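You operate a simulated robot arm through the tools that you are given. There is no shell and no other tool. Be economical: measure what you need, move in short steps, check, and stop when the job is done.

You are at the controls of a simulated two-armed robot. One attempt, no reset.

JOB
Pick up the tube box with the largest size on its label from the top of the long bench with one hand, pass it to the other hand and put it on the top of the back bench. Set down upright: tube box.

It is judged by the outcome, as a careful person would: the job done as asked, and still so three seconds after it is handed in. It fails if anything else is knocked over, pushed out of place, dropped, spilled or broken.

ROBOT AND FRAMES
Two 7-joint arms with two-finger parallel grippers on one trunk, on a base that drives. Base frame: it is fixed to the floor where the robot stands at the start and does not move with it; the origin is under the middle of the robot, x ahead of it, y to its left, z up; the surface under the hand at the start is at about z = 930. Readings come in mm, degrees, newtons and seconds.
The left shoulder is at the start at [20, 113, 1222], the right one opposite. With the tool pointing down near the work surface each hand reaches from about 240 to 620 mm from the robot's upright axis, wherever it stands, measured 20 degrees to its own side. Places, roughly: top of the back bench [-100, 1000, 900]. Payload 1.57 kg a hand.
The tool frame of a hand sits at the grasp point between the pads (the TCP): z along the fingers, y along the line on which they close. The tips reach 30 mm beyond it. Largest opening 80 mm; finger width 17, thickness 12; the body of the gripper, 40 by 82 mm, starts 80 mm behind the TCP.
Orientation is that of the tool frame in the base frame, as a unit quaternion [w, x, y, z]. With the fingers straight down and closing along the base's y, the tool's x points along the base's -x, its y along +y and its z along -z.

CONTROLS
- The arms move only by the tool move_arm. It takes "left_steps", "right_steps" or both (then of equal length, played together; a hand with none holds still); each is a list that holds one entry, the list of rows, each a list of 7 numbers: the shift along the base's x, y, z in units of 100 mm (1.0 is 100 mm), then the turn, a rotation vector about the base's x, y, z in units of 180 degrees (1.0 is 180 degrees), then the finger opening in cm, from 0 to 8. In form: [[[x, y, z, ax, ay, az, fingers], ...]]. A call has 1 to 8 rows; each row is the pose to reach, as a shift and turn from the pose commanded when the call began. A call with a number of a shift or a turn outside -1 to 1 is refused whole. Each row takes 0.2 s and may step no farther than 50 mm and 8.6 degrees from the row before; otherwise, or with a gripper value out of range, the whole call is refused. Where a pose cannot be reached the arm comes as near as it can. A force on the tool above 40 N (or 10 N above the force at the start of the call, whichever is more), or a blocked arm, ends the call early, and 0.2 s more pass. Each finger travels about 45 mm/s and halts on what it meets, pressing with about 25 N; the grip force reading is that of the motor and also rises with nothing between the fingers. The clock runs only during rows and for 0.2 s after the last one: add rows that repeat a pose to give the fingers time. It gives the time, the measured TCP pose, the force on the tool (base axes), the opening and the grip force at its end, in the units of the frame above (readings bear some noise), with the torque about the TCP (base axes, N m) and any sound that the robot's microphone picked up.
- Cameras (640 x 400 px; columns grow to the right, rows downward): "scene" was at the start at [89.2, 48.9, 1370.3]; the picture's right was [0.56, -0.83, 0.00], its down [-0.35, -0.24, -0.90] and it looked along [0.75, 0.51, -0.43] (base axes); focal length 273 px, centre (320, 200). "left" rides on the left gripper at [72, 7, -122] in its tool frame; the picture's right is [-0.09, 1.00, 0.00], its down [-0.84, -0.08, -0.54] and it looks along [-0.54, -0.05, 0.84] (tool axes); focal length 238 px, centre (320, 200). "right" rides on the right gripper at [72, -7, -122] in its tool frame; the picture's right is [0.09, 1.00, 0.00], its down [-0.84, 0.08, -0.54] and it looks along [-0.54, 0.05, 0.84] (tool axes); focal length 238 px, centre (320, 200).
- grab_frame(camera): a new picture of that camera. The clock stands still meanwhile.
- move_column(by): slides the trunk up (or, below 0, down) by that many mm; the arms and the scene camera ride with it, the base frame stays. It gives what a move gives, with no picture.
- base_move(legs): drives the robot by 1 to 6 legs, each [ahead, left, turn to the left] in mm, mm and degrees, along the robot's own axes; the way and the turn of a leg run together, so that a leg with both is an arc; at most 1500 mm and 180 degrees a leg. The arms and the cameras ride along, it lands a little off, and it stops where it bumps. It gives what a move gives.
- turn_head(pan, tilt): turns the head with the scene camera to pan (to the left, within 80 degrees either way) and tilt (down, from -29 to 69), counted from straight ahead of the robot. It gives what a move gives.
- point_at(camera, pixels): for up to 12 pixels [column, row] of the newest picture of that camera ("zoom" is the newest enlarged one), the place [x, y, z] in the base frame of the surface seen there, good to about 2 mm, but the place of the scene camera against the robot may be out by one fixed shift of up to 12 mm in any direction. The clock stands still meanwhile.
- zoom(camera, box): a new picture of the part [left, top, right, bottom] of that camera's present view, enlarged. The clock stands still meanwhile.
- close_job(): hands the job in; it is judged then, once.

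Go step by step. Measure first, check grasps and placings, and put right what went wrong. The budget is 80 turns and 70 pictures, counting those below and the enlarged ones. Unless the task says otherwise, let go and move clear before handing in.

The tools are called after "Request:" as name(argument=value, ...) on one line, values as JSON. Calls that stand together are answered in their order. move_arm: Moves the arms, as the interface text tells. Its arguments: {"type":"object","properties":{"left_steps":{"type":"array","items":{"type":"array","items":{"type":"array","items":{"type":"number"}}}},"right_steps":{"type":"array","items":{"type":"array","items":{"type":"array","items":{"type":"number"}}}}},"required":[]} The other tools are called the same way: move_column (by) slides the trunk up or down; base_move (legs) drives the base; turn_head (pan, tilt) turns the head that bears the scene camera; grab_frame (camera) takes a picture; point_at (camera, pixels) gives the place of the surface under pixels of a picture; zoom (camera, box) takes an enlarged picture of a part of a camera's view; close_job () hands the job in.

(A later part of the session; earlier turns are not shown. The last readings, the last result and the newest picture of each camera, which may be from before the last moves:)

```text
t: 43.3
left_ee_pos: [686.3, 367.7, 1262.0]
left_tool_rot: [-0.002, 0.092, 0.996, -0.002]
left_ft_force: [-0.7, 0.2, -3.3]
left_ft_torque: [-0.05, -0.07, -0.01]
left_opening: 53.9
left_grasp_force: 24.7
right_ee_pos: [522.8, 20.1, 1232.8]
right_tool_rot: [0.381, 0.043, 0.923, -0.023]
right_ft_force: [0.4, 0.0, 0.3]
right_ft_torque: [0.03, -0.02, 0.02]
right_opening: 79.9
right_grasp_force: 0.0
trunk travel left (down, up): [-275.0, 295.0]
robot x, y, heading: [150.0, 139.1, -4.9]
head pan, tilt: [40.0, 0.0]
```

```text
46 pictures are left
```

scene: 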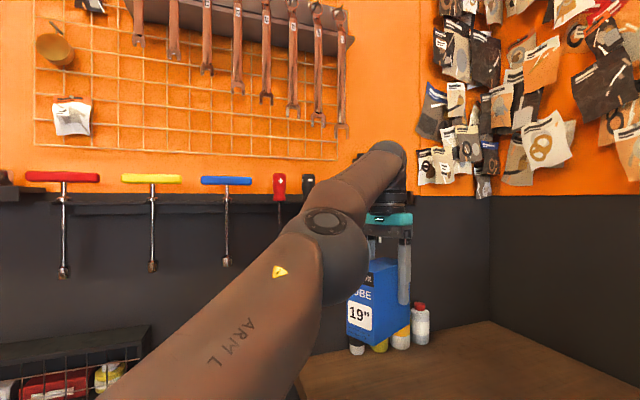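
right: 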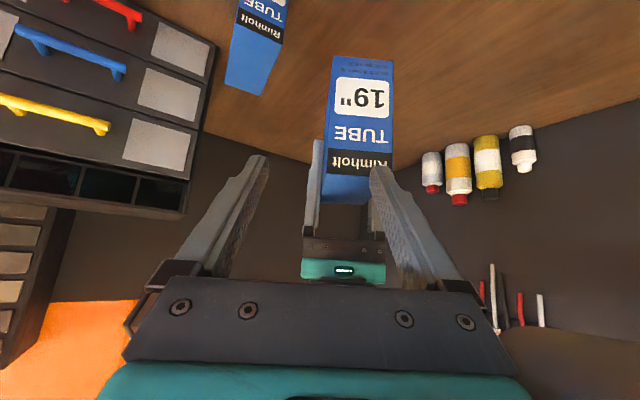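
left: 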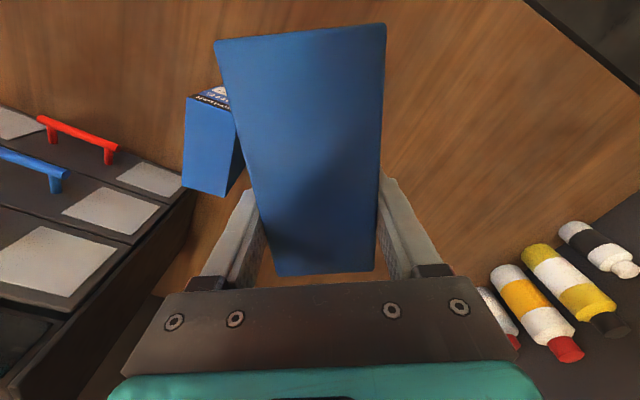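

The arm is visibly dead straight (elbow at (340,240)). I'll straighten fully, then in the same row combine tangential and inward motion — first up-and-in, then down-and-in.

Request:
move_arm(left_steps=[[[0.1, 0.02, 0.04, 0, 0, 0, 3.5], [0.1, 0.02, 0.04, 0, 0, 0, 3.5], [-0.32, -0.04, 0.28, 0, 0, 0, 3.5], [-0.65, -0.06, 0.5, 0, 0, 0, 3.5], [-1.0, -0.08, 0.6, 0, 0, 0, 3.5], [-1.0, -0.08, 0.6, 0, 0, 0, 3.5]]])

Request:
move_arm(left_steps=[[[0.1, 0.02, 0.04, 0, 0, 0, 3.5], [0.1, 0.02, 0.04, 0, 0, 0, 3.5], [0, -0.04, -0.44, 0, 0, 0, 3.5], [-0.15, -0.06, -0.88, 0, 0, 0, 3.5], [-0.5, -0.06, -1.0, 0, 0, 0, 3.5], [-0.5, -0.06, -1.0, 0, 0, 0, 3.5]]])

```text
t: 44.7
left_ee_pos: [586.6, 357.6, 1324.1]
left_tool_rot: [-0.003, 0.092, 0.996, -0.002]
left_ft_force: [0.8, -1.0, -4.5]
left_ft_torque: [0.01, -0.06, 0.01]
left_opening: 53.7
left_grasp_force: 24.8
left hand out of reach, approached as far as the arm can: row 1, 2
right_ee_pos: [524.0, 18.3, 1233.9]
right_tool_rot: [0.38, 0.043, 0.924, -0.023]
right_ft_force: [0.4, 0.6, -0.1]
right_ft_torque: [-0.02, 0.01, -0.01]
right_opening: 80.0
right_grasp_force: 0.1
trunk travel left (down, up): [-275.0, 295.0]
robot x, y, heading: [150.8, 139.0, -5.5]
head pan, tilt: [40.0, 0.0]
```

```text
t: 46.1
left_ee_pos: [536.0, 351.8, 1223.7]
left_tool_rot: [-0.002, 0.093, 0.996, -0.002]
left_ft_force: [0.0, -0.5, -2.6]
left_ft_torque: [0.0, -0.01, 0.02]
left_opening: 53.8
left_grasp_force: 24.7
right_ee_pos: [522.9, 19.5, 1233.8]
right_tool_rot: [0.381, 0.042, 0.924, -0.022]
right_ft_force: [0.0, 0.9, 0.5]
right_ft_torque: [0.02, 0.03, 0.01]
right_opening: 80.0
right_grasp_force: 0.0
trunk travel left (down, up): [-275.0, 295.0]
robot x, y, heading: [147.4, 140.9, -5.1]
head pan, tilt: [40.0, 0.0]
```

Escaped — the arm bends freely again. Now I'll rotate the left hand +65° (so the box's label end points toward the right hand) and bring it to roughly 420 mm ahead, 150 mm left.

Request:
move_arm(left_steps=[[[0.05, -0.12, 0, 0, 0, 0.045, 3.5], [0.1, -0.25, 0, 0, 0, 0.09, 3.5], [0.16, -0.37, 0, 0, 0, 0.135, 3.5], [0.22, -0.5, 0, 0, 0, 0.18, 3.5], [0.27, -0.62, 0, 0, 0, 0.225, 3.5], [0.32, -0.75, 0, 0, 0, 0.27, 3.5], [0.38, -0.87, 0, 0, 0, 0.315, 3.5], [0.43, -1.0, 0, 0, 0, 0.36, 3.5]]])

Request:
turn_head(pan=10, tilt=25)

Request:
grab_frame(camera="scene")

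```text
t: 47.9
left_ee_pos: [579.2, 250.3, 1223.2]
left_tool_rot: [-0.001, -0.458, 0.889, -0.002]
left_ft_force: [-0.3, 0.1, -3.6]
left_ft_torque: [0.07, -0.03, 0.03]
left_opening: 53.8
left_grasp_force: 24.9
right_ee_pos: [522.8, 19.2, 1233.9]
right_tool_rot: [0.38, 0.042, 0.924, -0.023]
right_ft_force: [0.1, 0.1, 0.1]
right_ft_torque: [0.0, -0.01, -0.01]
right_opening: 79.9
right_grasp_force: 0.0
trunk travel left (down, up): [-275.0, 295.0]
robot x, y, heading: [152.4, 143.6, -5.1]
head pan, tilt: [40.0, 0.0]
```

```text
t: 48.8
left_ee_pos: [579.6, 251.7, 1223.5]
left_tool_rot: [-0.001, -0.455, 0.891, -0.003]
left_ft_force: [-0.1, -0.8, -3.6]
left_ft_torque: [0.07, -0.01, -0.02]
left_opening: 54.0
left_grasp_force: 25.2
right_ee_pos: [522.8, 19.4, 1233.2]
right_tool_rot: [0.381, 0.041, 0.924, -0.022]
right_ft_force: [0.2, -0.8, 0.5]
right_ft_torque: [0.02, 0.02, 0.04]
right_opening: 80.2
right_grasp_force: 0.0
trunk travel left (down, up): [-275.0, 295.0]
robot x, y, heading: [149.0, 142.9, -5.1]
head pan, tilt: [10.0, 25.0]
```

```text
45 pictures are left
```

scene: 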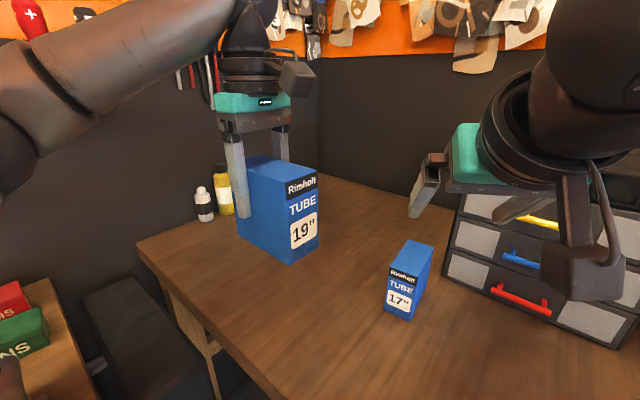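

Now the box's label end faces the right hand, with clear space between. I'll yaw the right hand +59° in place so it lines up with the box.

Request:
move_arm(right_steps=[[[0, 0, 0, 0, 0, 0.0412, 8], [0, 0, 0, 0, 0, 0.0824, 8], [0, 0, 0, 0, 0, 0.1235, 8], [0, 0, 0, 0, 0, 0.1647, 8], [0, 0, 0, 0, 0, 0.2059, 8], [0, 0, 0, 0, 0, 0.247, 8], [0, 0, 0, 0, 0, 0.288, 8], [0, 0, 0, 0, 0, 0.3294, 8]]])

Request:
move_arm(right_steps=[[[-0.1, 0.3, 0.05, 0.034, -0.024, 0, 8], [-0.2, 0.6, 0.15, 0.0676, -0.0488, 0, 8], [-0.31, 0.9, 0.24, 0.0676, -0.0488, 0, 8], [-0.31, 1.0, 0.24, 0.0676, -0.0488, 0, 8], [-0.31, 1.0, 0.24, 0.0676, -0.0488, 0, 8]]])

Request:
grab_frame(camera="right")

Request:
grab_frame(camera="scene")

```text
t: 50.6
left_ee_pos: [578.3, 251.4, 1223.8]
left_tool_rot: [0.0, -0.455, 0.89, -0.003]
left_ft_force: [0.0, -0.9, -3.6]
left_ft_torque: [0.02, -0.05, -0.02]
left_opening: 53.9
left_grasp_force: 24.9
right_ee_pos: [524.3, 17.6, 1236.0]
right_tool_rot: [0.341, -0.421, 0.823, 0.17]
right_ft_force: [-0.2, 0.1, 0.0]
right_ft_torque: [0.0, -0.05, 0.03]
right_opening: 80.0
right_grasp_force: 0.0
trunk travel left (down, up): [-275.0, 295.0]
robot x, y, heading: [149.7, 140.9, -4.8]
head pan, tilt: [10.0, 25.0]
```

```text
t: 51.8
left_ee_pos: [577.3, 252.3, 1223.5]
left_tool_rot: [0.0, -0.455, 0.89, -0.002]
left_ft_force: [-0.6, 0.3, -3.5]
left_ft_torque: [0.04, -0.04, 0.03]
left_opening: 53.7
left_grasp_force: 25.4
right_ee_pos: [493.2, 115.8, 1258.1]
right_tool_rot: [0.446, -0.394, 0.772, 0.223]
right_ft_force: [-0.4, 0.1, -1.2]
right_ft_torque: [-0.03, -0.04, -0.02]
right_opening: 79.8
right_grasp_force: 0.1
trunk travel left (down, up): [-275.0, 295.0]
robot x, y, heading: [146.6, 142.3, -5.2]
head pan, tilt: [10.0, 25.0]
```

```text
44 pictures are left
```

right: 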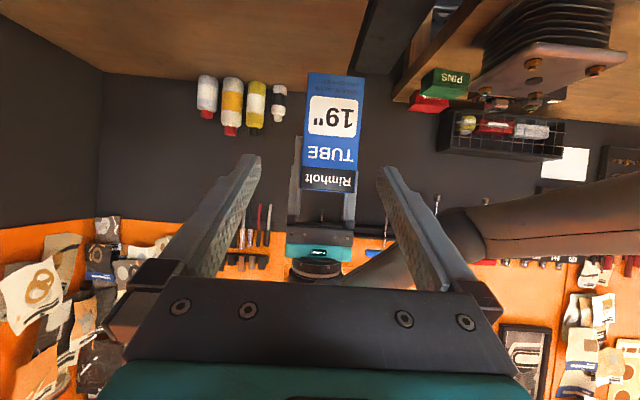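

```text
43 pictures are left
```

scene: 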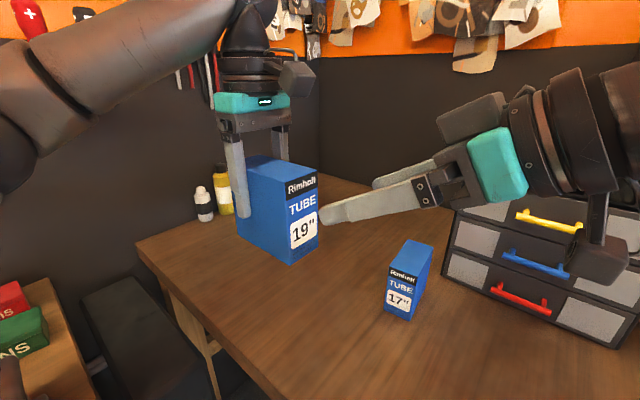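

The right camera sees the label face at (302–363, 75–192), with the fingers straddling it. I'll measure its corners to align precisely.

Request:
point_at(camera="right", pixels=[[311, 77], [361, 80], [304, 186], [353, 190], [330, 120]])

```text
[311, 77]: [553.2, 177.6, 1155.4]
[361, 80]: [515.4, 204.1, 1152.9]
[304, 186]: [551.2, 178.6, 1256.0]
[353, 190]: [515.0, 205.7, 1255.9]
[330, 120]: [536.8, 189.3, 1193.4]
```

Label face centre (534,191.5), z 1155–1258. I need an 11 mm lateral shift, then a 119 mm advance along the fingers to (546,208,1203); the right hand stays open.

Request:
move_arm(right_steps=[[[-0.09, 0.07, 0, 0, 0, 0, 8], [0.07, 0.28, -0.14, 0, 0, 0, 8], [0.22, 0.5, -0.28, 0, 0, 0, 8], [0.38, 0.71, -0.42, 0, 0, 0, 8], [0.53, 0.92, -0.55, 0, 0, 0, 8], [0.53, 0.92, -0.55, 0, 0, 0, 8]]])

Request:
grab_frame(camera="right")

Request:
grab_frame(camera="scene")

```text
t: 53.2
left_ee_pos: [578.2, 251.7, 1223.7]
left_tool_rot: [-0.001, -0.455, 0.89, -0.003]
left_ft_force: [1.0, -0.3, -3.4]
left_ft_torque: [0.06, -0.04, -0.02]
left_opening: 54.0
left_grasp_force: 24.8
right_ee_pos: [543.3, 208.9, 1201.7]
right_tool_rot: [0.446, -0.394, 0.772, 0.223]
right_ft_force: [0.5, -0.2, -0.1]
right_ft_torque: [-0.01, 0.01, -0.03]
right_opening: 80.1
right_grasp_force: 0.0
trunk travel left (down, up): [-275.0, 295.0]
robot x, y, heading: [151.0, 139.4, -5.0]
head pan, tilt: [10.0, 25.0]
```

```text
42 pictures are left
```

right: 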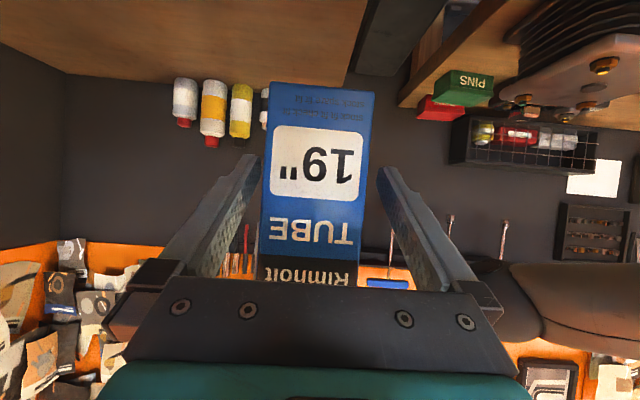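

```text
41 pictures are left
```

scene: 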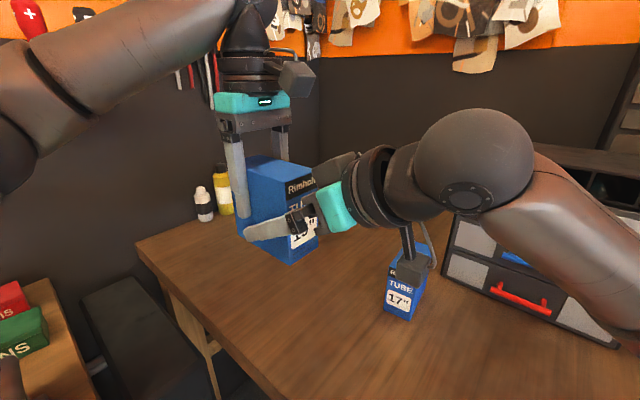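

Fingers straddle the box centrally (265–368 between 258 and 380), no contact force. Closing the right hand.

Request:
move_arm(right_steps=[[[0, 0, 0, 0, 0, 0, 6.5], [0, 0, 0, 0, 0, 0, 5.5], [0, 0, 0, 0, 0, 0, 4.5], [0, 0, 0, 0, 0, 0, 3.5], [0, 0, 0, 0, 0, 0, 3.5], [0, 0, 0, 0, 0, 0, 3.5]]])

```text
t: 54.6
left_ee_pos: [578.3, 252.7, 1224.1]
left_tool_rot: [-0.002, -0.455, 0.89, 0.0]
left_ft_force: [-15.2, 11.5, -1.8]
left_ft_torque: [-0.36, 0.03, -0.81]
left_opening: 54.0
left_grasp_force: 25.3
right_ee_pos: [544.1, 207.8, 1202.2]
right_tool_rot: [0.446, -0.391, 0.774, 0.221]
right_ft_force: [16.0, -11.1, -0.6]
right_ft_torque: [0.56, 0.3, -0.26]
right_opening: 54.0
right_grasp_force: 25.5
trunk travel left (down, up): [-275.0, 295.0]
robot x, y, heading: [149.5, 140.4, -5.0]
head pan, tilt: [10.0, 25.0]
```

Both hands grip (54.0 mm, 25 N), but there's ~19 N of sideways preload. I'll ease the right hand 2 mm along the push direction to relieve it.

Request:
move_arm(right_steps=[[[0.016, -0.012, 0, 0, 0, 0, 3.5], [0.016, -0.012, 0, 0, 0, 0, 3.5]]])

```text
t: 55.2
left_ee_pos: [577.9, 252.8, 1224.5]
left_tool_rot: [-0.001, -0.457, 0.89, -0.001]
left_ft_force: [-7.7, 11.9, 1.5]
left_ft_torque: [-0.45, 0.63, -0.26]
left_opening: 54.0
left_grasp_force: 24.6
right_ee_pos: [545.2, 208.4, 1202.7]
right_tool_rot: [0.445, -0.394, 0.773, 0.223]
right_ft_force: [8.7, -13.0, -1.2]
right_ft_torque: [0.55, -0.33, -0.57]
right_opening: 53.8
right_grasp_force: 25.0
trunk travel left (down, up): [-275.0, 295.0]
robot x, y, heading: [148.3, 141.3, -5.2]
head pan, tilt: [10.0, 25.0]
```

Reduced; another small nudge along the remaining force.

Request:
move_arm(right_steps=[[[0.005, -0.015, 0, 0, 0, 0, 3.5], [0.005, -0.015, 0, 0, 0, 0, 3.5]]])

```text
t: 55.8
left_ee_pos: [579.1, 253.0, 1223.7]
left_tool_rot: [0.0, -0.454, 0.891, -0.002]
left_ft_force: [-5.3, 5.5, -0.2]
left_ft_torque: [0.62, 0.05, -0.02]
left_opening: 53.7
left_grasp_force: 24.8
right_ee_pos: [544.8, 206.5, 1202.1]
right_tool_rot: [0.444, -0.395, 0.772, 0.223]
right_ft_force: [6.2, -5.3, 0.2]
right_ft_torque: [-0.59, 0.19, -0.44]
right_opening: 54.1
right_grasp_force: 25.7
trunk travel left (down, up): [-275.0, 295.0]
robot x, y, heading: [150.0, 143.4, -5.3]
head pan, tilt: [10.0, 25.0]
```

Load is down to ~7 N. Now opening the left hand fully and checking the right hand bears the box.

Request:
move_arm(left_steps=[[[0, 0, 0, 0, 0, 0, 6], [0, 0, 0, 0, 0, 0, 7], [0, 0, 0, 0, 0, 0, 8], [0, 0, 0, 0, 0, 0, 8], [0, 0, 0, 0, 0, 0, 8]]])

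Request:
grab_frame(camera="left")

```text
t: 57.0
left_ee_pos: [578.7, 252.8, 1224.0]
left_tool_rot: [-0.001, -0.455, 0.89, -0.002]
left_ft_force: [-0.3, -0.6, 0.2]
left_ft_torque: [-0.02, 0.01, -0.02]
left_opening: 80.1
left_grasp_force: 0.0
right_ee_pos: [546.0, 206.0, 1201.8]
right_tool_rot: [0.446, -0.393, 0.772, 0.223]
right_ft_force: [0.2, 0.3, 0.0]
right_ft_torque: [-0.11, 0.07, 0.0]
right_opening: 54.1
right_grasp_force: 24.9
trunk travel left (down, up): [-275.0, 295.0]
robot x, y, heading: [147.7, 140.4, -4.9]
head pan, tilt: [10.0, 25.0]
```

```text
40 pictures are left
```

left: 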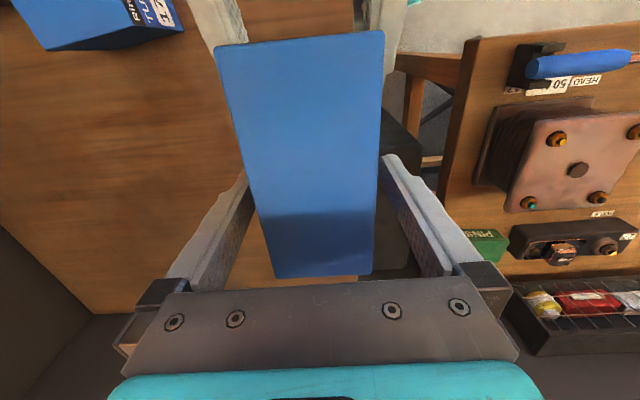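

Left is open with clear gaps to the box (left finger at 245, right at 385). Lifting the left hand straight up, away from the box.

Request:
move_arm(left_steps=[[[0, 0, 0.25, 0, 0, 0, 8], [0, 0, 0.6, 0, 0, 0, 8], [0, 0, 0.9, 0, 0, 0, 8], [0, 0.1, 1.0, 0, 0, 0, 8], [0, 0.4, 1.0, 0, 0, 0, 8], [-0.1, 0.8, 1.0, 0, 0, 0, 8]]])

Request:
grab_frame(camera="scene")

```text
t: 58.4
left_ee_pos: [567.1, 332.9, 1324.2]
left_tool_rot: [-0.001, -0.454, 0.891, -0.003]
left_ft_force: [0.4, 0.5, -0.1]
left_ft_torque: [-0.01, -0.03, -0.01]
left_opening: 79.8
left_grasp_force: 0.1
right_ee_pos: [545.7, 207.1, 1202.1]
right_tool_rot: [0.446, -0.393, 0.772, 0.222]
right_ft_force: [-0.1, -1.1, 0.9]
right_ft_torque: [-0.13, 0.02, -0.04]
right_opening: 53.8
right_grasp_force: 24.5
trunk travel left (down, up): [-275.0, 295.0]
robot x, y, heading: [147.3, 142.3, -5.1]
head pan, tilt: [10.0, 25.0]
```

```text
39 pictures are left
```

scene: 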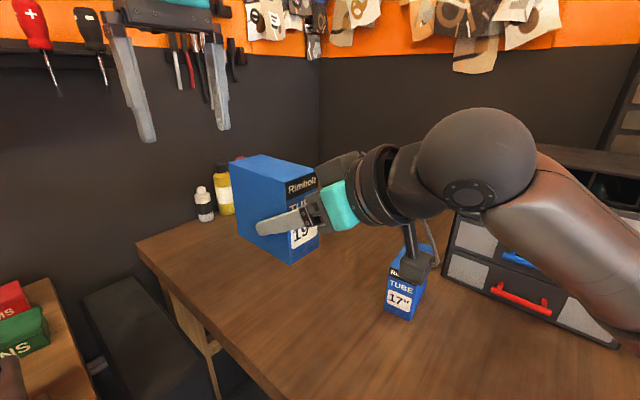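

The right hand now holds the box alone, upright, and the left is clear. I'll back off slightly, turn 60° left to face the back bench, then view it for free space.

Request:
base_move(legs=[[-70, -30, 0], [0, 0, 60]])

Request:
turn_head(pan=0, tilt=35)

Request:
grab_frame(camera="scene")

Request:
grab_frame(camera="left")

```text
t: 62.1
left_ee_pos: [116.4, 577.5, 1324.3]
left_tool_rot: [-0.001, 0.842, -0.54, 0.002]
left_ft_force: [0.1, 0.8, 0.6]
left_ft_torque: [0.01, 0.0, 0.03]
left_opening: 80.1
left_grasp_force: 0.1
right_ee_pos: [214.3, 495.4, 1202.3]
right_tool_rot: [-0.273, 0.729, -0.469, -0.417]
right_ft_force: [-0.3, -0.4, -0.2]
right_ft_torque: [-0.14, -0.08, 0.0]
right_opening: 53.6
right_grasp_force: 25.3
trunk travel left (down, up): [-275.0, 295.0]
robot x, y, heading: [79.1, 114.1, 55.4]
head pan, tilt: [10.0, 25.0]
```

```text
t: 62.8
left_ee_pos: [116.6, 576.5, 1323.0]
left_tool_rot: [-0.001, 0.842, -0.54, 0.002]
left_ft_force: [0.4, -0.1, 0.0]
left_ft_torque: [0.0, -0.01, -0.01]
left_opening: 80.0
left_grasp_force: 0.1
right_ee_pos: [215.3, 495.4, 1201.7]
right_tool_rot: [-0.273, 0.729, -0.47, -0.417]
right_ft_force: [0.1, 0.0, 0.5]
right_ft_torque: [-0.12, -0.07, -0.03]
right_opening: 53.6
right_grasp_force: 25.2
trunk travel left (down, up): [-275.0, 295.0]
robot x, y, heading: [75.4, 116.1, 55.2]
head pan, tilt: [0.0, 35.0]
```

```text
38 pictures are left
```

scene: 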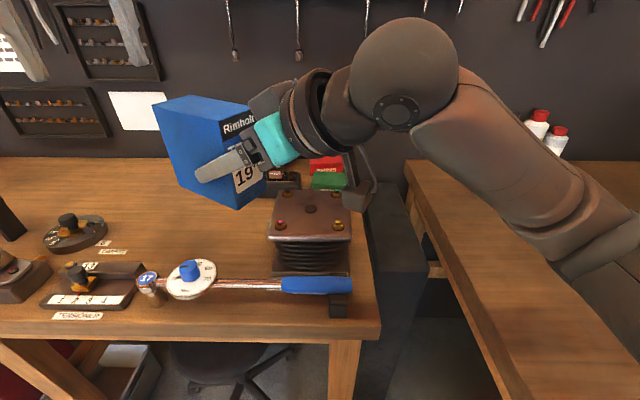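

```text
37 pictures are left
```

left: 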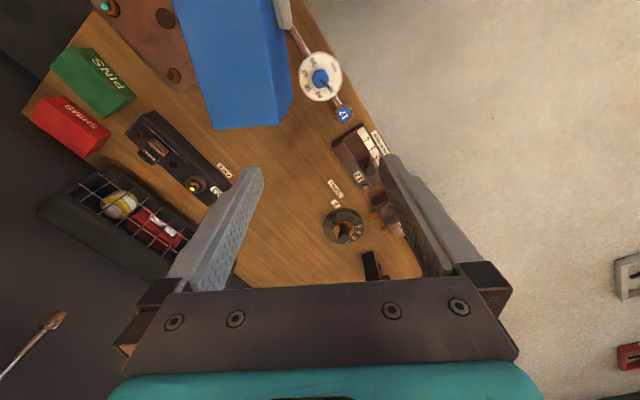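

A free patch lies between the dial (190,278), the round base (75,232), the press (285,230) and the items at the back. I'll measure its limits.

Request:
point_at(camera="scene", pixels=[[107, 230], [190, 262], [190, 240], [230, 250], [270, 222], [270, 270], [150, 220], [150, 190], [120, 165], [250, 283], [125, 240], [268, 208]])

Request:
point_at(camera="left", pixels=[[225, 178], [213, 197], [270, 200], [335, 190], [300, 150], [330, 215], [290, 260], [240, 140], [175, 95], [345, 118], [270, 150], [320, 55]])

```text
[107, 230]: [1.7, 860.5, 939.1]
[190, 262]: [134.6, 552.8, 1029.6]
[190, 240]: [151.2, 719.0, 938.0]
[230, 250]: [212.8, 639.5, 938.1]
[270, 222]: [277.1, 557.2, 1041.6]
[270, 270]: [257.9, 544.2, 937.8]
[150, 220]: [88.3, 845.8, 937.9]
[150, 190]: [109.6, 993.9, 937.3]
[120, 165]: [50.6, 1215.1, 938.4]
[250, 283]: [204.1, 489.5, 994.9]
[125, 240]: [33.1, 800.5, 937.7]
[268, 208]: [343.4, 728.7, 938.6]
```

```text
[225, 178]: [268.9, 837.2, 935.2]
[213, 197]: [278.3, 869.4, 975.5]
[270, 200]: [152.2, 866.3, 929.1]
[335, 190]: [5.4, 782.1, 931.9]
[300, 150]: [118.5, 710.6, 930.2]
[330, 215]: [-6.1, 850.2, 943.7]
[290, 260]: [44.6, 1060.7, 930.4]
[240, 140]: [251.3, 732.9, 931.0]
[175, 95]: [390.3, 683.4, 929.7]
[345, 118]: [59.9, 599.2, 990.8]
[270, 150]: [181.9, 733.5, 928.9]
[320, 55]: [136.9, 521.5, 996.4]
```

Bench top is z≈930 by the hand camera. Because the grip fixes a 60° lean, I want the hand to approach from the front over low items; I'll measure the black fixture, its tags and the tray front to pick the lane.

Request:
point_at(camera="scene", pixels=[[143, 266], [135, 300], [70, 266], [78, 290], [148, 280], [172, 272], [212, 268], [105, 252]])

Request:
point_at(camera="left", pixels=[[340, 140], [380, 205], [365, 150], [233, 186], [208, 190], [224, 170], [355, 225], [365, 255], [330, 180], [190, 215], [336, 115], [303, 75]])

```text
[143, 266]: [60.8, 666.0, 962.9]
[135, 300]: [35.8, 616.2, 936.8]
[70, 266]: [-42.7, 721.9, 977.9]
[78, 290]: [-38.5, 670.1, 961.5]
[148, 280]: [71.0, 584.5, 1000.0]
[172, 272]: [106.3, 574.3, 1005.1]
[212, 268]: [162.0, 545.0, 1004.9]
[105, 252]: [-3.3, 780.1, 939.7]
```

```text
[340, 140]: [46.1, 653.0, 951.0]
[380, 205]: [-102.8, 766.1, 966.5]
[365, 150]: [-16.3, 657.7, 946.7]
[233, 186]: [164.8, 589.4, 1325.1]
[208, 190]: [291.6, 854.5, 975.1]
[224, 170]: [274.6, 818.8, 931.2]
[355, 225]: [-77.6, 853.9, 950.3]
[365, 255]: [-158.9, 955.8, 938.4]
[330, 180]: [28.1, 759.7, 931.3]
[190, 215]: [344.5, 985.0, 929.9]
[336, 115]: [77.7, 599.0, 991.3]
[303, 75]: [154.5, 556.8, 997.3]
```

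The lane at a≈−350 (around base (210,880)) is clear: fixture ends at (61,666), tray starts at (278,869). First I'll yaw the right hand −59° so its fingers point straight ahead, while moving it forward and right.

Request:
move_arm(right_steps=[[[0.17, 0.02, 0, 0, 0, -0.0412, 3.5], [0.34, 0.04, 0, 0, 0, -0.0824, 3.5], [0.5, 0.06, 0, 0, 0, -0.1235, 3.5], [0.67, 0.09, 0, 0, 0, -0.1647, 3.5], [0.67, 0.09, 0, 0, 0, -0.1647, 3.5]]])

Request:
move_arm(right_steps=[[[0.17, 0.02, 0, 0, 0, -0.0412, 3.5], [0.34, 0.04, 0, 0, 0, -0.0824, 3.5], [0.5, 0.06, 0, 0, 0, -0.1235, 3.5], [0.67, 0.09, 0, 0, 0, -0.1647, 3.5], [0.67, 0.09, 0, 0, 0, -0.1647, 3.5]]])

Request:
grab_frame(camera="scene")

```text
t: 64.0
left_ee_pos: [116.6, 577.0, 1323.0]
left_tool_rot: [-0.001, 0.842, -0.539, 0.003]
left_ft_force: [-0.5, 0.1, 0.0]
left_ft_torque: [-0.05, 0.01, 0.01]
left_opening: 79.9
left_grasp_force: 0.1
right_ee_pos: [281.1, 503.2, 1201.0]
right_tool_rot: [0.371, -0.583, 0.641, 0.332]
right_ft_force: [0.9, 0.2, -0.6]
right_ft_torque: [-0.13, 0.02, -0.02]
right_opening: 53.9
right_grasp_force: 25.8
trunk travel left (down, up): [-275.0, 295.0]
robot x, y, heading: [74.5, 114.9, 55.3]
head pan, tilt: [0.0, 35.0]
```

```text
t: 65.2
left_ee_pos: [117.8, 576.9, 1323.8]
left_tool_rot: [-0.001, 0.842, -0.54, 0.003]
left_ft_force: [-0.1, -0.1, 0.1]
left_ft_torque: [0.01, 0.02, 0.05]
left_opening: 80.1
left_grasp_force: 0.0
right_ee_pos: [347.2, 512.0, 1200.5]
right_tool_rot: [0.443, -0.401, 0.77, 0.226]
right_ft_force: [0.6, 0.4, -0.2]
right_ft_torque: [-0.11, 0.05, 0.0]
right_opening: 53.9
right_grasp_force: 25.1
trunk travel left (down, up): [-275.0, 295.0]
robot x, y, heading: [76.8, 116.4, 55.2]
head pan, tilt: [0.0, 35.0]
```

```text
36 pictures are left
```

scene: 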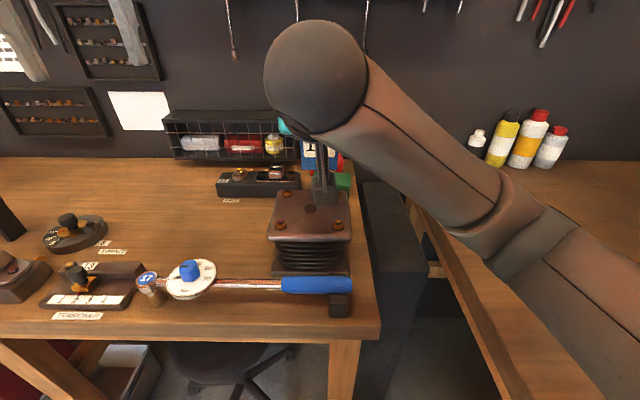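

The bench view is now clear: the open patch is around (165,215). I'll check a few floor and patch points before driving left.

Request:
point_at(camera="scene", pixels=[[165, 215], [217, 192], [224, 200], [120, 253], [292, 353], [200, 365], [265, 395], [150, 380], [60, 395], [165, 180], [105, 225], [240, 170]])

```text
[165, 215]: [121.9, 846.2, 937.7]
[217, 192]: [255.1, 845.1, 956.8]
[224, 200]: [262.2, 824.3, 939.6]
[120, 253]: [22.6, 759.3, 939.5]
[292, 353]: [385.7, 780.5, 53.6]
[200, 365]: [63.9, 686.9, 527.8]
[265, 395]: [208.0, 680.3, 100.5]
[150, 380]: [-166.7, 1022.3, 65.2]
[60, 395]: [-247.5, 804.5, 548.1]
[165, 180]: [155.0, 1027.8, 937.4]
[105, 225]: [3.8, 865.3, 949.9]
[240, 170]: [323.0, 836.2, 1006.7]
```

The patch is clear: tray corner at (255,845), tags at (23,759), chair well under the bench. Driving 350 mm left and 80 mm ahead, with the box carried high.

Request:
base_move(legs=[[0, 350, 0], [80, 0, 0]])

Request:
grab_frame(camera="scene")

Request:
grab_frame(camera="right")

```text
t: 68.2
left_ee_pos: [-130.2, 843.0, 1322.9]
left_tool_rot: [-0.001, 0.841, -0.54, 0.003]
left_ft_force: [0.2, -0.1, -0.7]
left_ft_torque: [-0.02, 0.01, 0.01]
left_opening: 80.3
left_grasp_force: 0.0
right_ee_pos: [99.8, 778.8, 1200.7]
right_tool_rot: [0.443, -0.402, 0.769, 0.227]
right_ft_force: [-0.4, 0.2, -0.2]
right_ft_torque: [-0.13, 0.09, -0.01]
right_opening: 53.9
right_grasp_force: 25.0
trunk travel left (down, up): [-275.0, 295.0]
robot x, y, heading: [-169.5, 383.4, 55.5]
head pan, tilt: [0.0, 35.0]
```

```text
35 pictures are left
```

scene: 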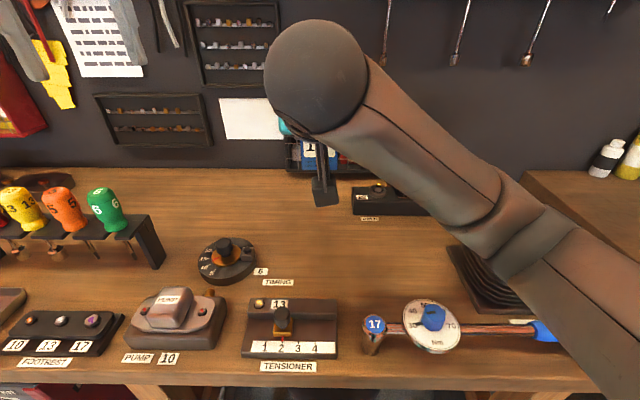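

```text
34 pictures are left
```

right: 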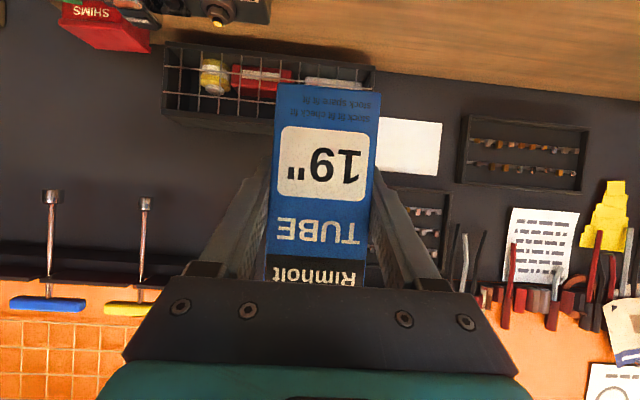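

The right hand is over the lane at (100,779); the basket and tray are well clear. I'll advance to (167,863) at height, then descend partway and check.

Request:
move_arm(right_steps=[[[0.2, 0.25, 0, 0, 0, 0, 3.5], [0.4, 0.5, 0, 0, 0, 0, 3.5], [0.6, 0.75, 0, 0, 0, 0, 3.5], [0.67, 0.84, -0.1, 0, 0, 0, 3.5], [0.67, 0.84, -0.5, 0, 0, 0, 3.5], [0.67, 0.84, -0.9, 0, 0, 0, 3.5], [0.67, 0.84, -1.0, 0, 0, 0, 3.5], [0.67, 0.84, -1.0, 0, 0, 0, 3.5]]])

Request:
grab_frame(camera="right")

Request:
grab_frame(camera="scene")

Request:
grab_frame(camera="left")

```text
t: 70.0
left_ee_pos: [-132.1, 841.8, 1323.7]
left_tool_rot: [0.0, 0.842, -0.54, 0.002]
left_ft_force: [0.5, -0.3, 0.5]
left_ft_torque: [0.01, 0.0, 0.02]
left_opening: 80.0
left_grasp_force: 0.0
right_ee_pos: [167.1, 860.6, 1103.4]
right_tool_rot: [0.443, -0.401, 0.769, 0.227]
right_ft_force: [0.5, -0.2, 0.0]
right_ft_torque: [-0.08, 0.07, 0.02]
right_opening: 54.0
right_grasp_force: 24.8
trunk travel left (down, up): [-275.0, 295.0]
robot x, y, heading: [-171.1, 381.1, 55.3]
head pan, tilt: [0.0, 35.0]
```

```text
33 pictures are left
```

right: 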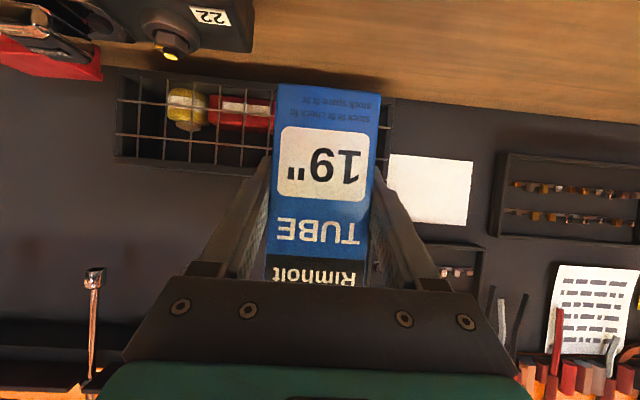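

```text
32 pictures are left
```

scene: 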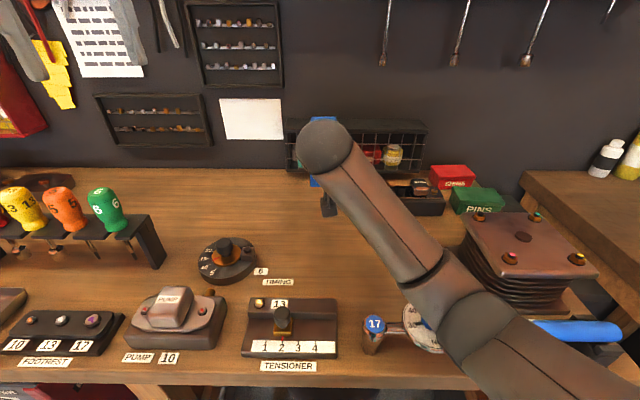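

```text
31 pictures are left
```

left: 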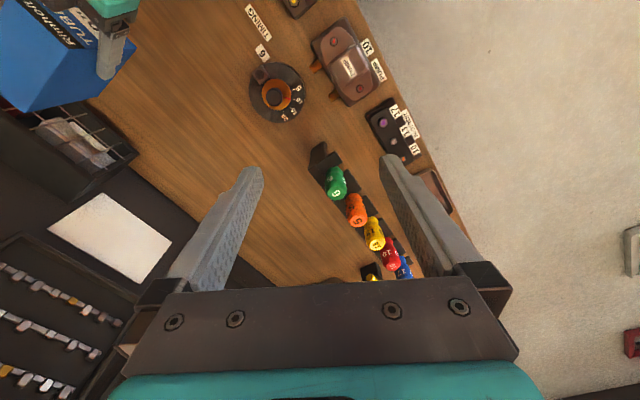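

The basket lies behind the box; I'll measure its front corner and the box's far lower corner to make sure there is clearance.

Request:
point_at(camera="left", pixels=[[95, 103], [137, 155], [60, 100], [100, 125], [30, 110], [90, 95], [125, 70]])

Request:
point_at(camera="right", pixels=[[390, 100], [385, 97], [240, 78], [200, 70], [240, 20], [225, 50], [300, 80], [400, 80], [280, 86], [376, 100]])

```text
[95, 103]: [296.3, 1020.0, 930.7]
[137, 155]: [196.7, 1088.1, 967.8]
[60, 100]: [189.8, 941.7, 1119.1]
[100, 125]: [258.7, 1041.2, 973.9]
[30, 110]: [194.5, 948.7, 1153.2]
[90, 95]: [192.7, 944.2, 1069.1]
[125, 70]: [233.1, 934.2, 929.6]
```

```text
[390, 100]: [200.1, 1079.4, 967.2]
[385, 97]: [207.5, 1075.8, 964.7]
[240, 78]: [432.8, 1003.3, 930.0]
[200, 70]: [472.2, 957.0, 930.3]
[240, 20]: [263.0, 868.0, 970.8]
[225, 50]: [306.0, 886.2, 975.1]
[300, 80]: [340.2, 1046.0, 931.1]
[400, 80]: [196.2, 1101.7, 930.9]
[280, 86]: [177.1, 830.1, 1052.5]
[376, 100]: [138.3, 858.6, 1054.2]
```

Basket front is ~115 mm beyond the box; all clear. Box bottom is at TCP−52, so contact is expected at TCP≈982. Descending 100 mm.

Request:
move_arm(right_steps=[[[0, 0, -0.35, 0, 0, 0, 3.5], [0, 0, -0.7, 0, 0, 0, 3.5], [0, 0, -0.9, 0, 0, 0, 3.5], [0, 0, -1.0, 0, 0, 0, 3.5], [0, 0, -1.0, 0, 0, 0, 3.5]]])

Request:
grab_frame(camera="left")

Request:
grab_frame(camera="right")

```text
t: 71.4
left_ee_pos: [-140.4, 834.3, 1326.0]
left_tool_rot: [-0.005, 0.841, -0.541, 0.003]
left_ft_force: [0.4, 0.7, 0.5]
left_ft_torque: [-0.01, 0.03, 0.0]
left_opening: 80.3
left_grasp_force: 0.0
right_ee_pos: [157.3, 862.2, 1034.4]
right_tool_rot: [0.461, -0.396, 0.756, 0.244]
right_ft_force: [0.4, 0.2, -0.1]
right_ft_torque: [-0.12, 0.08, 0.01]
right_opening: 53.5
right_grasp_force: 24.9
trunk travel left (down, up): [-275.0, 295.0]
robot x, y, heading: [-172.3, 383.2, 55.4]
head pan, tilt: [0.0, 35.0]
stopped in row 5 (right hand): the arm was blocked; the commanded pose is now the measured one
```

```text
30 pictures are left
```

left: 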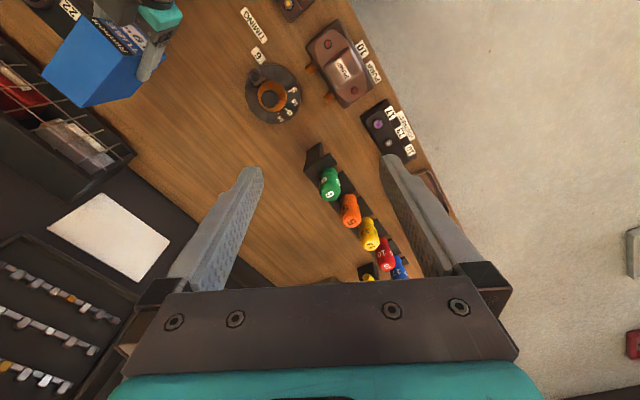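

```text
29 pictures are left
```

right: 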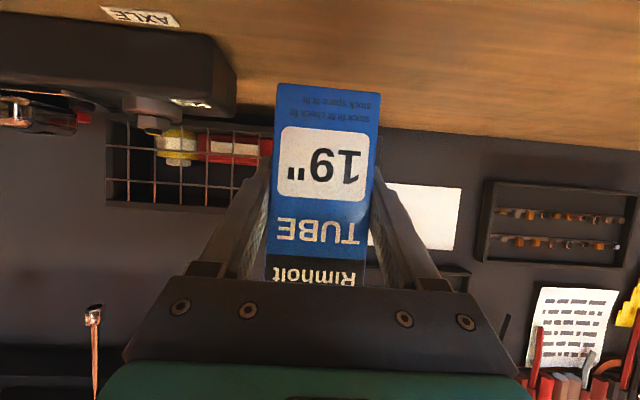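

The arm was blocked at TCP z 1034 with little hand force, so something else on the arm touched. Looking before moving.

Request:
grab_frame(camera="scene")

```text
28 pictures are left
```

scene: 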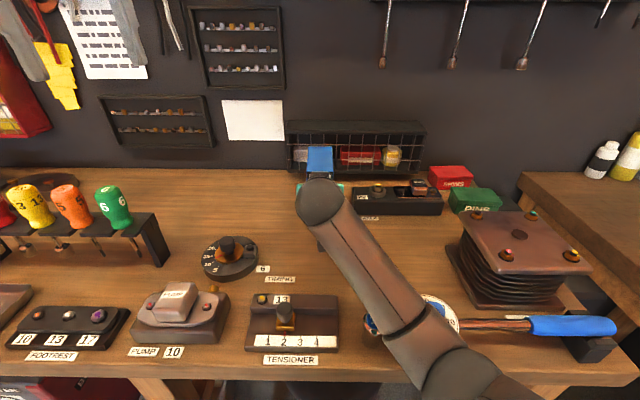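

The forearm/elbow (415,320) has come down onto the wrench dial. I'll reverse straight up first, then check the wrench.

Request:
move_arm(right_steps=[[[0, 0, 0.2, 0, 0, 0, 3.5], [0.03, 0, 0.45, 0, 0, 0, 3.5], [0.06, 0, 0.7, 0, 0, 0, 3.5], [0.1, 0, 1.0, 0, 0, 0, 3.5], [0.1, 0, 1.0, 0, 0, 0, 3.5]]])

Request:
grab_frame(camera="scene")

```text
t: 72.6
left_ee_pos: [-132.7, 842.0, 1323.9]
left_tool_rot: [-0.001, 0.842, -0.54, 0.003]
left_ft_force: [-0.3, 0.2, 0.8]
left_ft_torque: [0.0, -0.02, -0.02]
left_opening: 80.0
left_grasp_force: 0.0
right_ee_pos: [176.5, 866.1, 1115.1]
right_tool_rot: [0.451, -0.399, 0.763, 0.235]
right_ft_force: [-0.2, -0.5, -0.2]
right_ft_torque: [-0.09, 0.09, 0.0]
right_opening: 54.0
right_grasp_force: 25.2
trunk travel left (down, up): [-275.0, 295.0]
robot x, y, heading: [-172.5, 381.4, 55.4]
head pan, tilt: [0.0, 35.0]
```

```text
27 pictures are left
```

scene: 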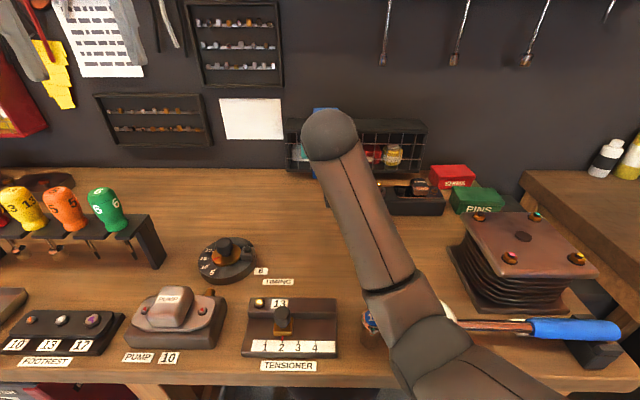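

The wrench looks unmoved (17 cap at (367,322), handle from 530 to 617). I'll raise the trunk 180 mm so the elbow stays high, then lower the hand again; also undo the ~2° tilt picked up.

Request:
move_column(by=180)

Request:
grab_frame(camera="scene")

```text
t: 74.6
left_ee_pos: [-131.9, 841.9, 1504.2]
left_tool_rot: [-0.001, 0.841, -0.54, 0.002]
left_ft_force: [0.5, -1.1, 0.3]
left_ft_torque: [0.01, 0.0, 0.01]
left_opening: 79.8
left_grasp_force: 0.1
right_ee_pos: [176.7, 867.0, 1296.8]
right_tool_rot: [0.453, -0.398, 0.763, 0.235]
right_ft_force: [0.2, -0.3, -3.2]
right_ft_torque: [-0.09, 0.06, 0.01]
right_opening: 53.7
right_grasp_force: 24.7
trunk travel left (down, up): [-455.0, 115.0]
robot x, y, heading: [-176.3, 382.1, 55.4]
head pan, tilt: [0.0, 35.0]
```

```text
26 pictures are left
```

scene: 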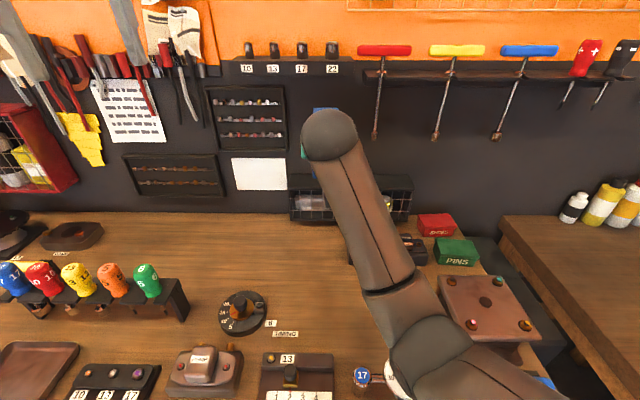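

Weight reading −3.2 N confirms the box is held. Lowering 200 mm in two stages with a 1.4° tilt correction.

Request:
move_arm(right_steps=[[[-0.02, 0, -0.3, -0.003, 0.002, 0, 3.5], [-0.03, 0, -0.65, -0.0064, 0.0045, 0, 3.5], [-0.05, 0, -1.0, -0.0064, 0.0045, 0, 3.5], [-0.05, 0, -1.0, -0.0064, 0.0045, 0, 3.5]]])

Request:
move_arm(right_steps=[[[0, 0, -0.35, 0, 0, 0, 3.5], [0, 0, -0.7, 0, 0, 0, 3.5], [0, 0, -1.0, 0, 0, 0, 3.5], [0, 0, -1.0, 0, 0, 0, 3.5]]])

Request:
grab_frame(camera="scene")

```text
t: 75.6
left_ee_pos: [-131.5, 843.1, 1502.3]
left_tool_rot: [0.0, 0.842, -0.54, 0.003]
left_ft_force: [-0.5, -0.5, -0.5]
left_ft_torque: [0.02, 0.01, -0.02]
left_opening: 80.0
left_grasp_force: 0.0
right_ee_pos: [171.6, 865.0, 1196.9]
right_tool_rot: [0.442, -0.402, 0.767, 0.232]
right_ft_force: [0.3, -0.7, -4.1]
right_ft_torque: [-0.09, 0.07, -0.01]
right_opening: 53.9
right_grasp_force: 24.9
trunk travel left (down, up): [-455.0, 115.0]
robot x, y, heading: [-172.6, 381.4, 55.3]
head pan, tilt: [0.0, 35.0]
```

```text
t: 76.6
left_ee_pos: [-131.6, 843.3, 1503.7]
left_tool_rot: [-0.002, 0.842, -0.54, 0.004]
left_ft_force: [-0.1, 0.9, -0.3]
left_ft_torque: [0.0, -0.01, 0.0]
left_opening: 80.2
left_grasp_force: 0.0
right_ee_pos: [184.3, 864.6, 1107.7]
right_tool_rot: [0.454, -0.398, 0.764, 0.227]
right_ft_force: [0.2, -0.7, -4.0]
right_ft_torque: [-0.1, 0.09, 0.03]
right_opening: 53.8
right_grasp_force: 24.9
trunk travel left (down, up): [-455.0, 115.0]
robot x, y, heading: [-170.1, 382.9, 55.7]
head pan, tilt: [0.0, 35.0]
```

```text
25 pictures are left
```

scene: 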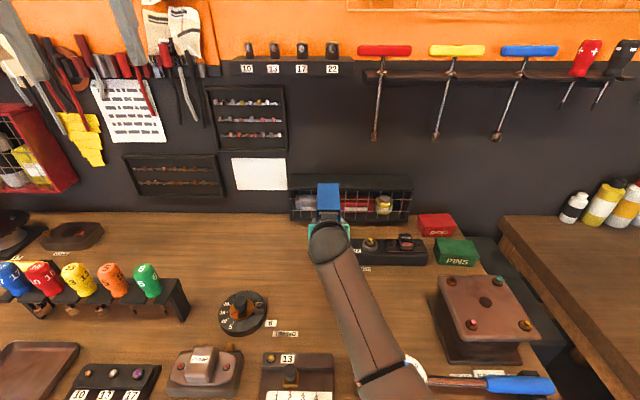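

The hand is 12 mm off its command, so the arm may be touching the dial again (415,370). Back up 80 mm and look down at the elbow.

Request:
move_arm(right_steps=[[[0, 0, 0.4, 0, 0, 0, 3.5], [-0.06, 0, 0.8, 0, 0, 0, 3.5], [-0.12, 0, 1.0, 0, 0, 0, 3.5], [-0.12, 0, 1.0, 0, 0, 0, 3.5]]])

Request:
turn_head(pan=-10, tilt=62)

Request:
grab_frame(camera="scene")

```text
t: 77.8
left_ee_pos: [-131.7, 843.2, 1503.4]
left_tool_rot: [-0.001, 0.841, -0.541, 0.003]
left_ft_force: [0.0, 0.2, -0.2]
left_ft_torque: [0.0, -0.03, -0.01]
left_opening: 80.0
left_grasp_force: 0.1
right_ee_pos: [210.1, 844.2, 1181.1]
right_tool_rot: [0.468, -0.4, 0.768, 0.179]
right_ft_force: [0.4, 0.3, -3.1]
right_ft_torque: [-0.09, 0.09, -0.02]
right_opening: 54.2
right_grasp_force: 24.8
trunk travel left (down, up): [-455.0, 115.0]
robot x, y, heading: [-170.9, 379.0, 55.3]
head pan, tilt: [0.0, 35.0]
stopped in row 4 (right hand): the arm was blocked; the commanded pose is now the measured one
```

```text
t: 78.7
left_ee_pos: [-131.3, 842.3, 1503.8]
left_tool_rot: [-0.001, 0.841, -0.541, 0.003]
left_ft_force: [-0.6, 0.6, 0.2]
left_ft_torque: [-0.02, 0.06, 0.04]
left_opening: 79.7
left_grasp_force: 0.0
right_ee_pos: [208.4, 844.8, 1181.8]
right_tool_rot: [0.468, -0.401, 0.767, 0.18]
right_ft_force: [-0.6, 0.8, -4.1]
right_ft_torque: [-0.09, 0.07, -0.02]
right_opening: 53.9
right_grasp_force: 25.3
trunk travel left (down, up): [-455.0, 115.0]
robot x, y, heading: [-172.5, 383.4, 55.4]
head pan, tilt: [-10.0, 62.0]
```

```text
24 pictures are left
```

scene: 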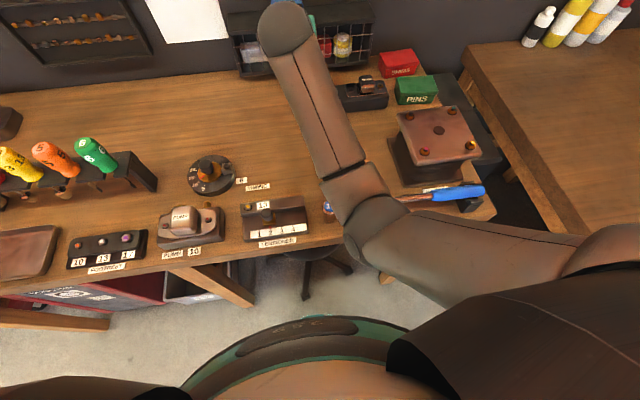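

Now blocked going up as well; the elbow (375,225) sits near the bench's front edge. I'll measure where the elbow and forearm are.

Request:
point_at(camera="scene", pixels=[[375, 225], [350, 235], [355, 185], [335, 165], [290, 60], [450, 235], [330, 207], [405, 200], [285, 25], [340, 150], [322, 100], [372, 170]])

Request:
zoom(camera="scene", box=[230, 120, 510, 300])

```text
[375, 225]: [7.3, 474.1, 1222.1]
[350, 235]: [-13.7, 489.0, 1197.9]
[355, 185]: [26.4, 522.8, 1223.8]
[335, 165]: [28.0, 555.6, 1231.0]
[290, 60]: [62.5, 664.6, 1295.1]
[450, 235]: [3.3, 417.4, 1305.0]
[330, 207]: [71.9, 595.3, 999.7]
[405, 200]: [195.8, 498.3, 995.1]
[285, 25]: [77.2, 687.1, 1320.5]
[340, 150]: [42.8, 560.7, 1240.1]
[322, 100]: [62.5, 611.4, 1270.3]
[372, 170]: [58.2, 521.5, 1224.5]
```

```text
2.22 times, centred on (370, 210) of scene
```

zoom: 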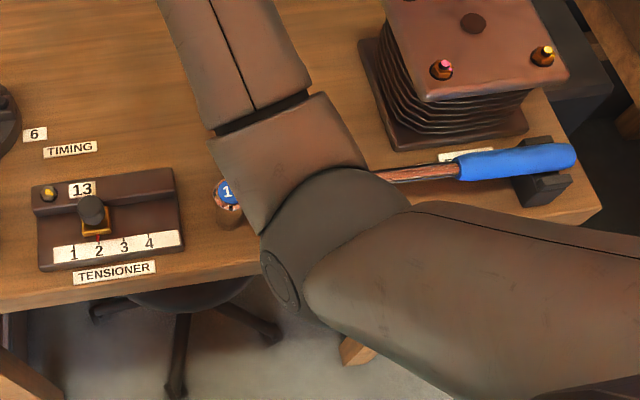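

Elbow top is at z 1222, well above the dial, so it isn't touching the bench now; the hand drifted in yaw/roll instead. I'll try backing the hand toward the robot and up in small steps to see whether it tracks.

Request:
move_arm(right_steps=[[[0, 0, 0.1, 0, 0, 0, 3.5], [0, 0, 0.2, 0, 0, 0, 3.5], [0, 0, 0.3, 0, 0, 0, 3.5], [0, 0, 0.3, 0, 0, 0, 3.5]]])

```text
t: 79.7
left_ee_pos: [-131.7, 842.7, 1503.7]
left_tool_rot: [0.0, 0.841, -0.54, 0.002]
left_ft_force: [-0.2, -0.9, -0.3]
left_ft_torque: [-0.01, 0.01, -0.02]
left_opening: 80.1
left_grasp_force: 0.0
right_ee_pos: [214.2, 842.6, 1212.1]
right_tool_rot: [0.471, -0.4, 0.767, 0.174]
right_ft_force: [-0.4, 0.8, -3.9]
right_ft_torque: [-0.06, 0.1, 0.01]
right_opening: 53.8
right_grasp_force: 25.1
trunk travel left (down, up): [-455.0, 115.0]
robot x, y, heading: [-173.2, 386.6, 55.6]
head pan, tilt: [-10.0, 62.0]
```

The hand tracks upward but has drifted right, consistent with the upper arm pressing on the robot's own chest because the target is too far inward. I'll drive 160 mm left so the target lies on the right arm's own side.

Request:
base_move(legs=[[0, 160, 0]])

Request:
move_arm(right_steps=[[[0.15, -0.1, 0, 0.006, 0.009, 0.006, 3.5], [0.35, -0.25, 0, 0.012, 0.018, 0.012, 3.5], [0.6, -0.42, 0, 0.0182, 0.0276, 0.019, 3.5], [0.85, -0.6, 0, 0.0182, 0.0276, 0.019, 3.5], [0.85, -0.6, 0, 0.0182, 0.0276, 0.019, 3.5]]])

Request:
grab_frame(camera="scene")

```text
t: 81.1
left_ee_pos: [-261.2, 932.4, 1504.0]
left_tool_rot: [0.0, 0.842, -0.54, 0.003]
left_ft_force: [0.2, -0.3, 0.3]
left_ft_torque: [-0.03, -0.02, -0.01]
left_opening: 79.9
left_grasp_force: 0.1
right_ee_pos: [85.8, 930.5, 1212.6]
right_tool_rot: [0.472, -0.399, 0.766, 0.175]
right_ft_force: [0.5, 0.7, -3.4]
right_ft_torque: [-0.13, 0.06, 0.02]
right_opening: 53.9
right_grasp_force: 25.1
trunk travel left (down, up): [-455.0, 115.0]
robot x, y, heading: [-300.1, 474.0, 55.4]
head pan, tilt: [-10.0, 62.0]
```

```text
t: 82.3
left_ee_pos: [-261.2, 930.9, 1503.6]
left_tool_rot: [0.0, 0.841, -0.541, 0.003]
left_ft_force: [0.3, 0.1, 0.2]
left_ft_torque: [-0.01, -0.02, -0.02]
left_opening: 79.8
left_grasp_force: 0.0
right_ee_pos: [170.4, 870.0, 1211.2]
right_tool_rot: [0.443, -0.401, 0.769, 0.228]
right_ft_force: [0.4, 1.0, -3.5]
right_ft_torque: [-0.11, 0.05, 0.02]
right_opening: 54.1
right_grasp_force: 24.9
trunk travel left (down, up): [-455.0, 115.0]
robot x, y, heading: [-300.6, 472.4, 55.3]
head pan, tilt: [-10.0, 62.0]
```

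```text
22 pictures are left
```

scene: 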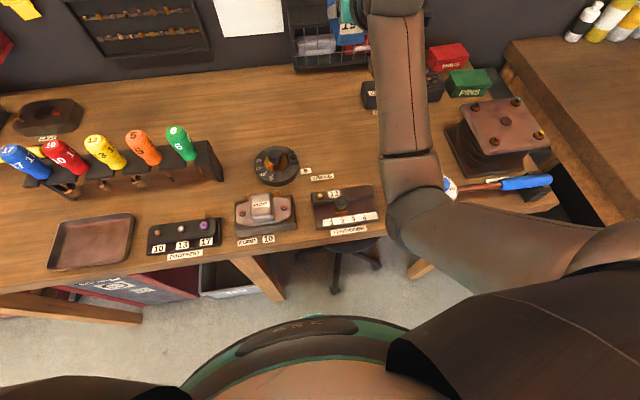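

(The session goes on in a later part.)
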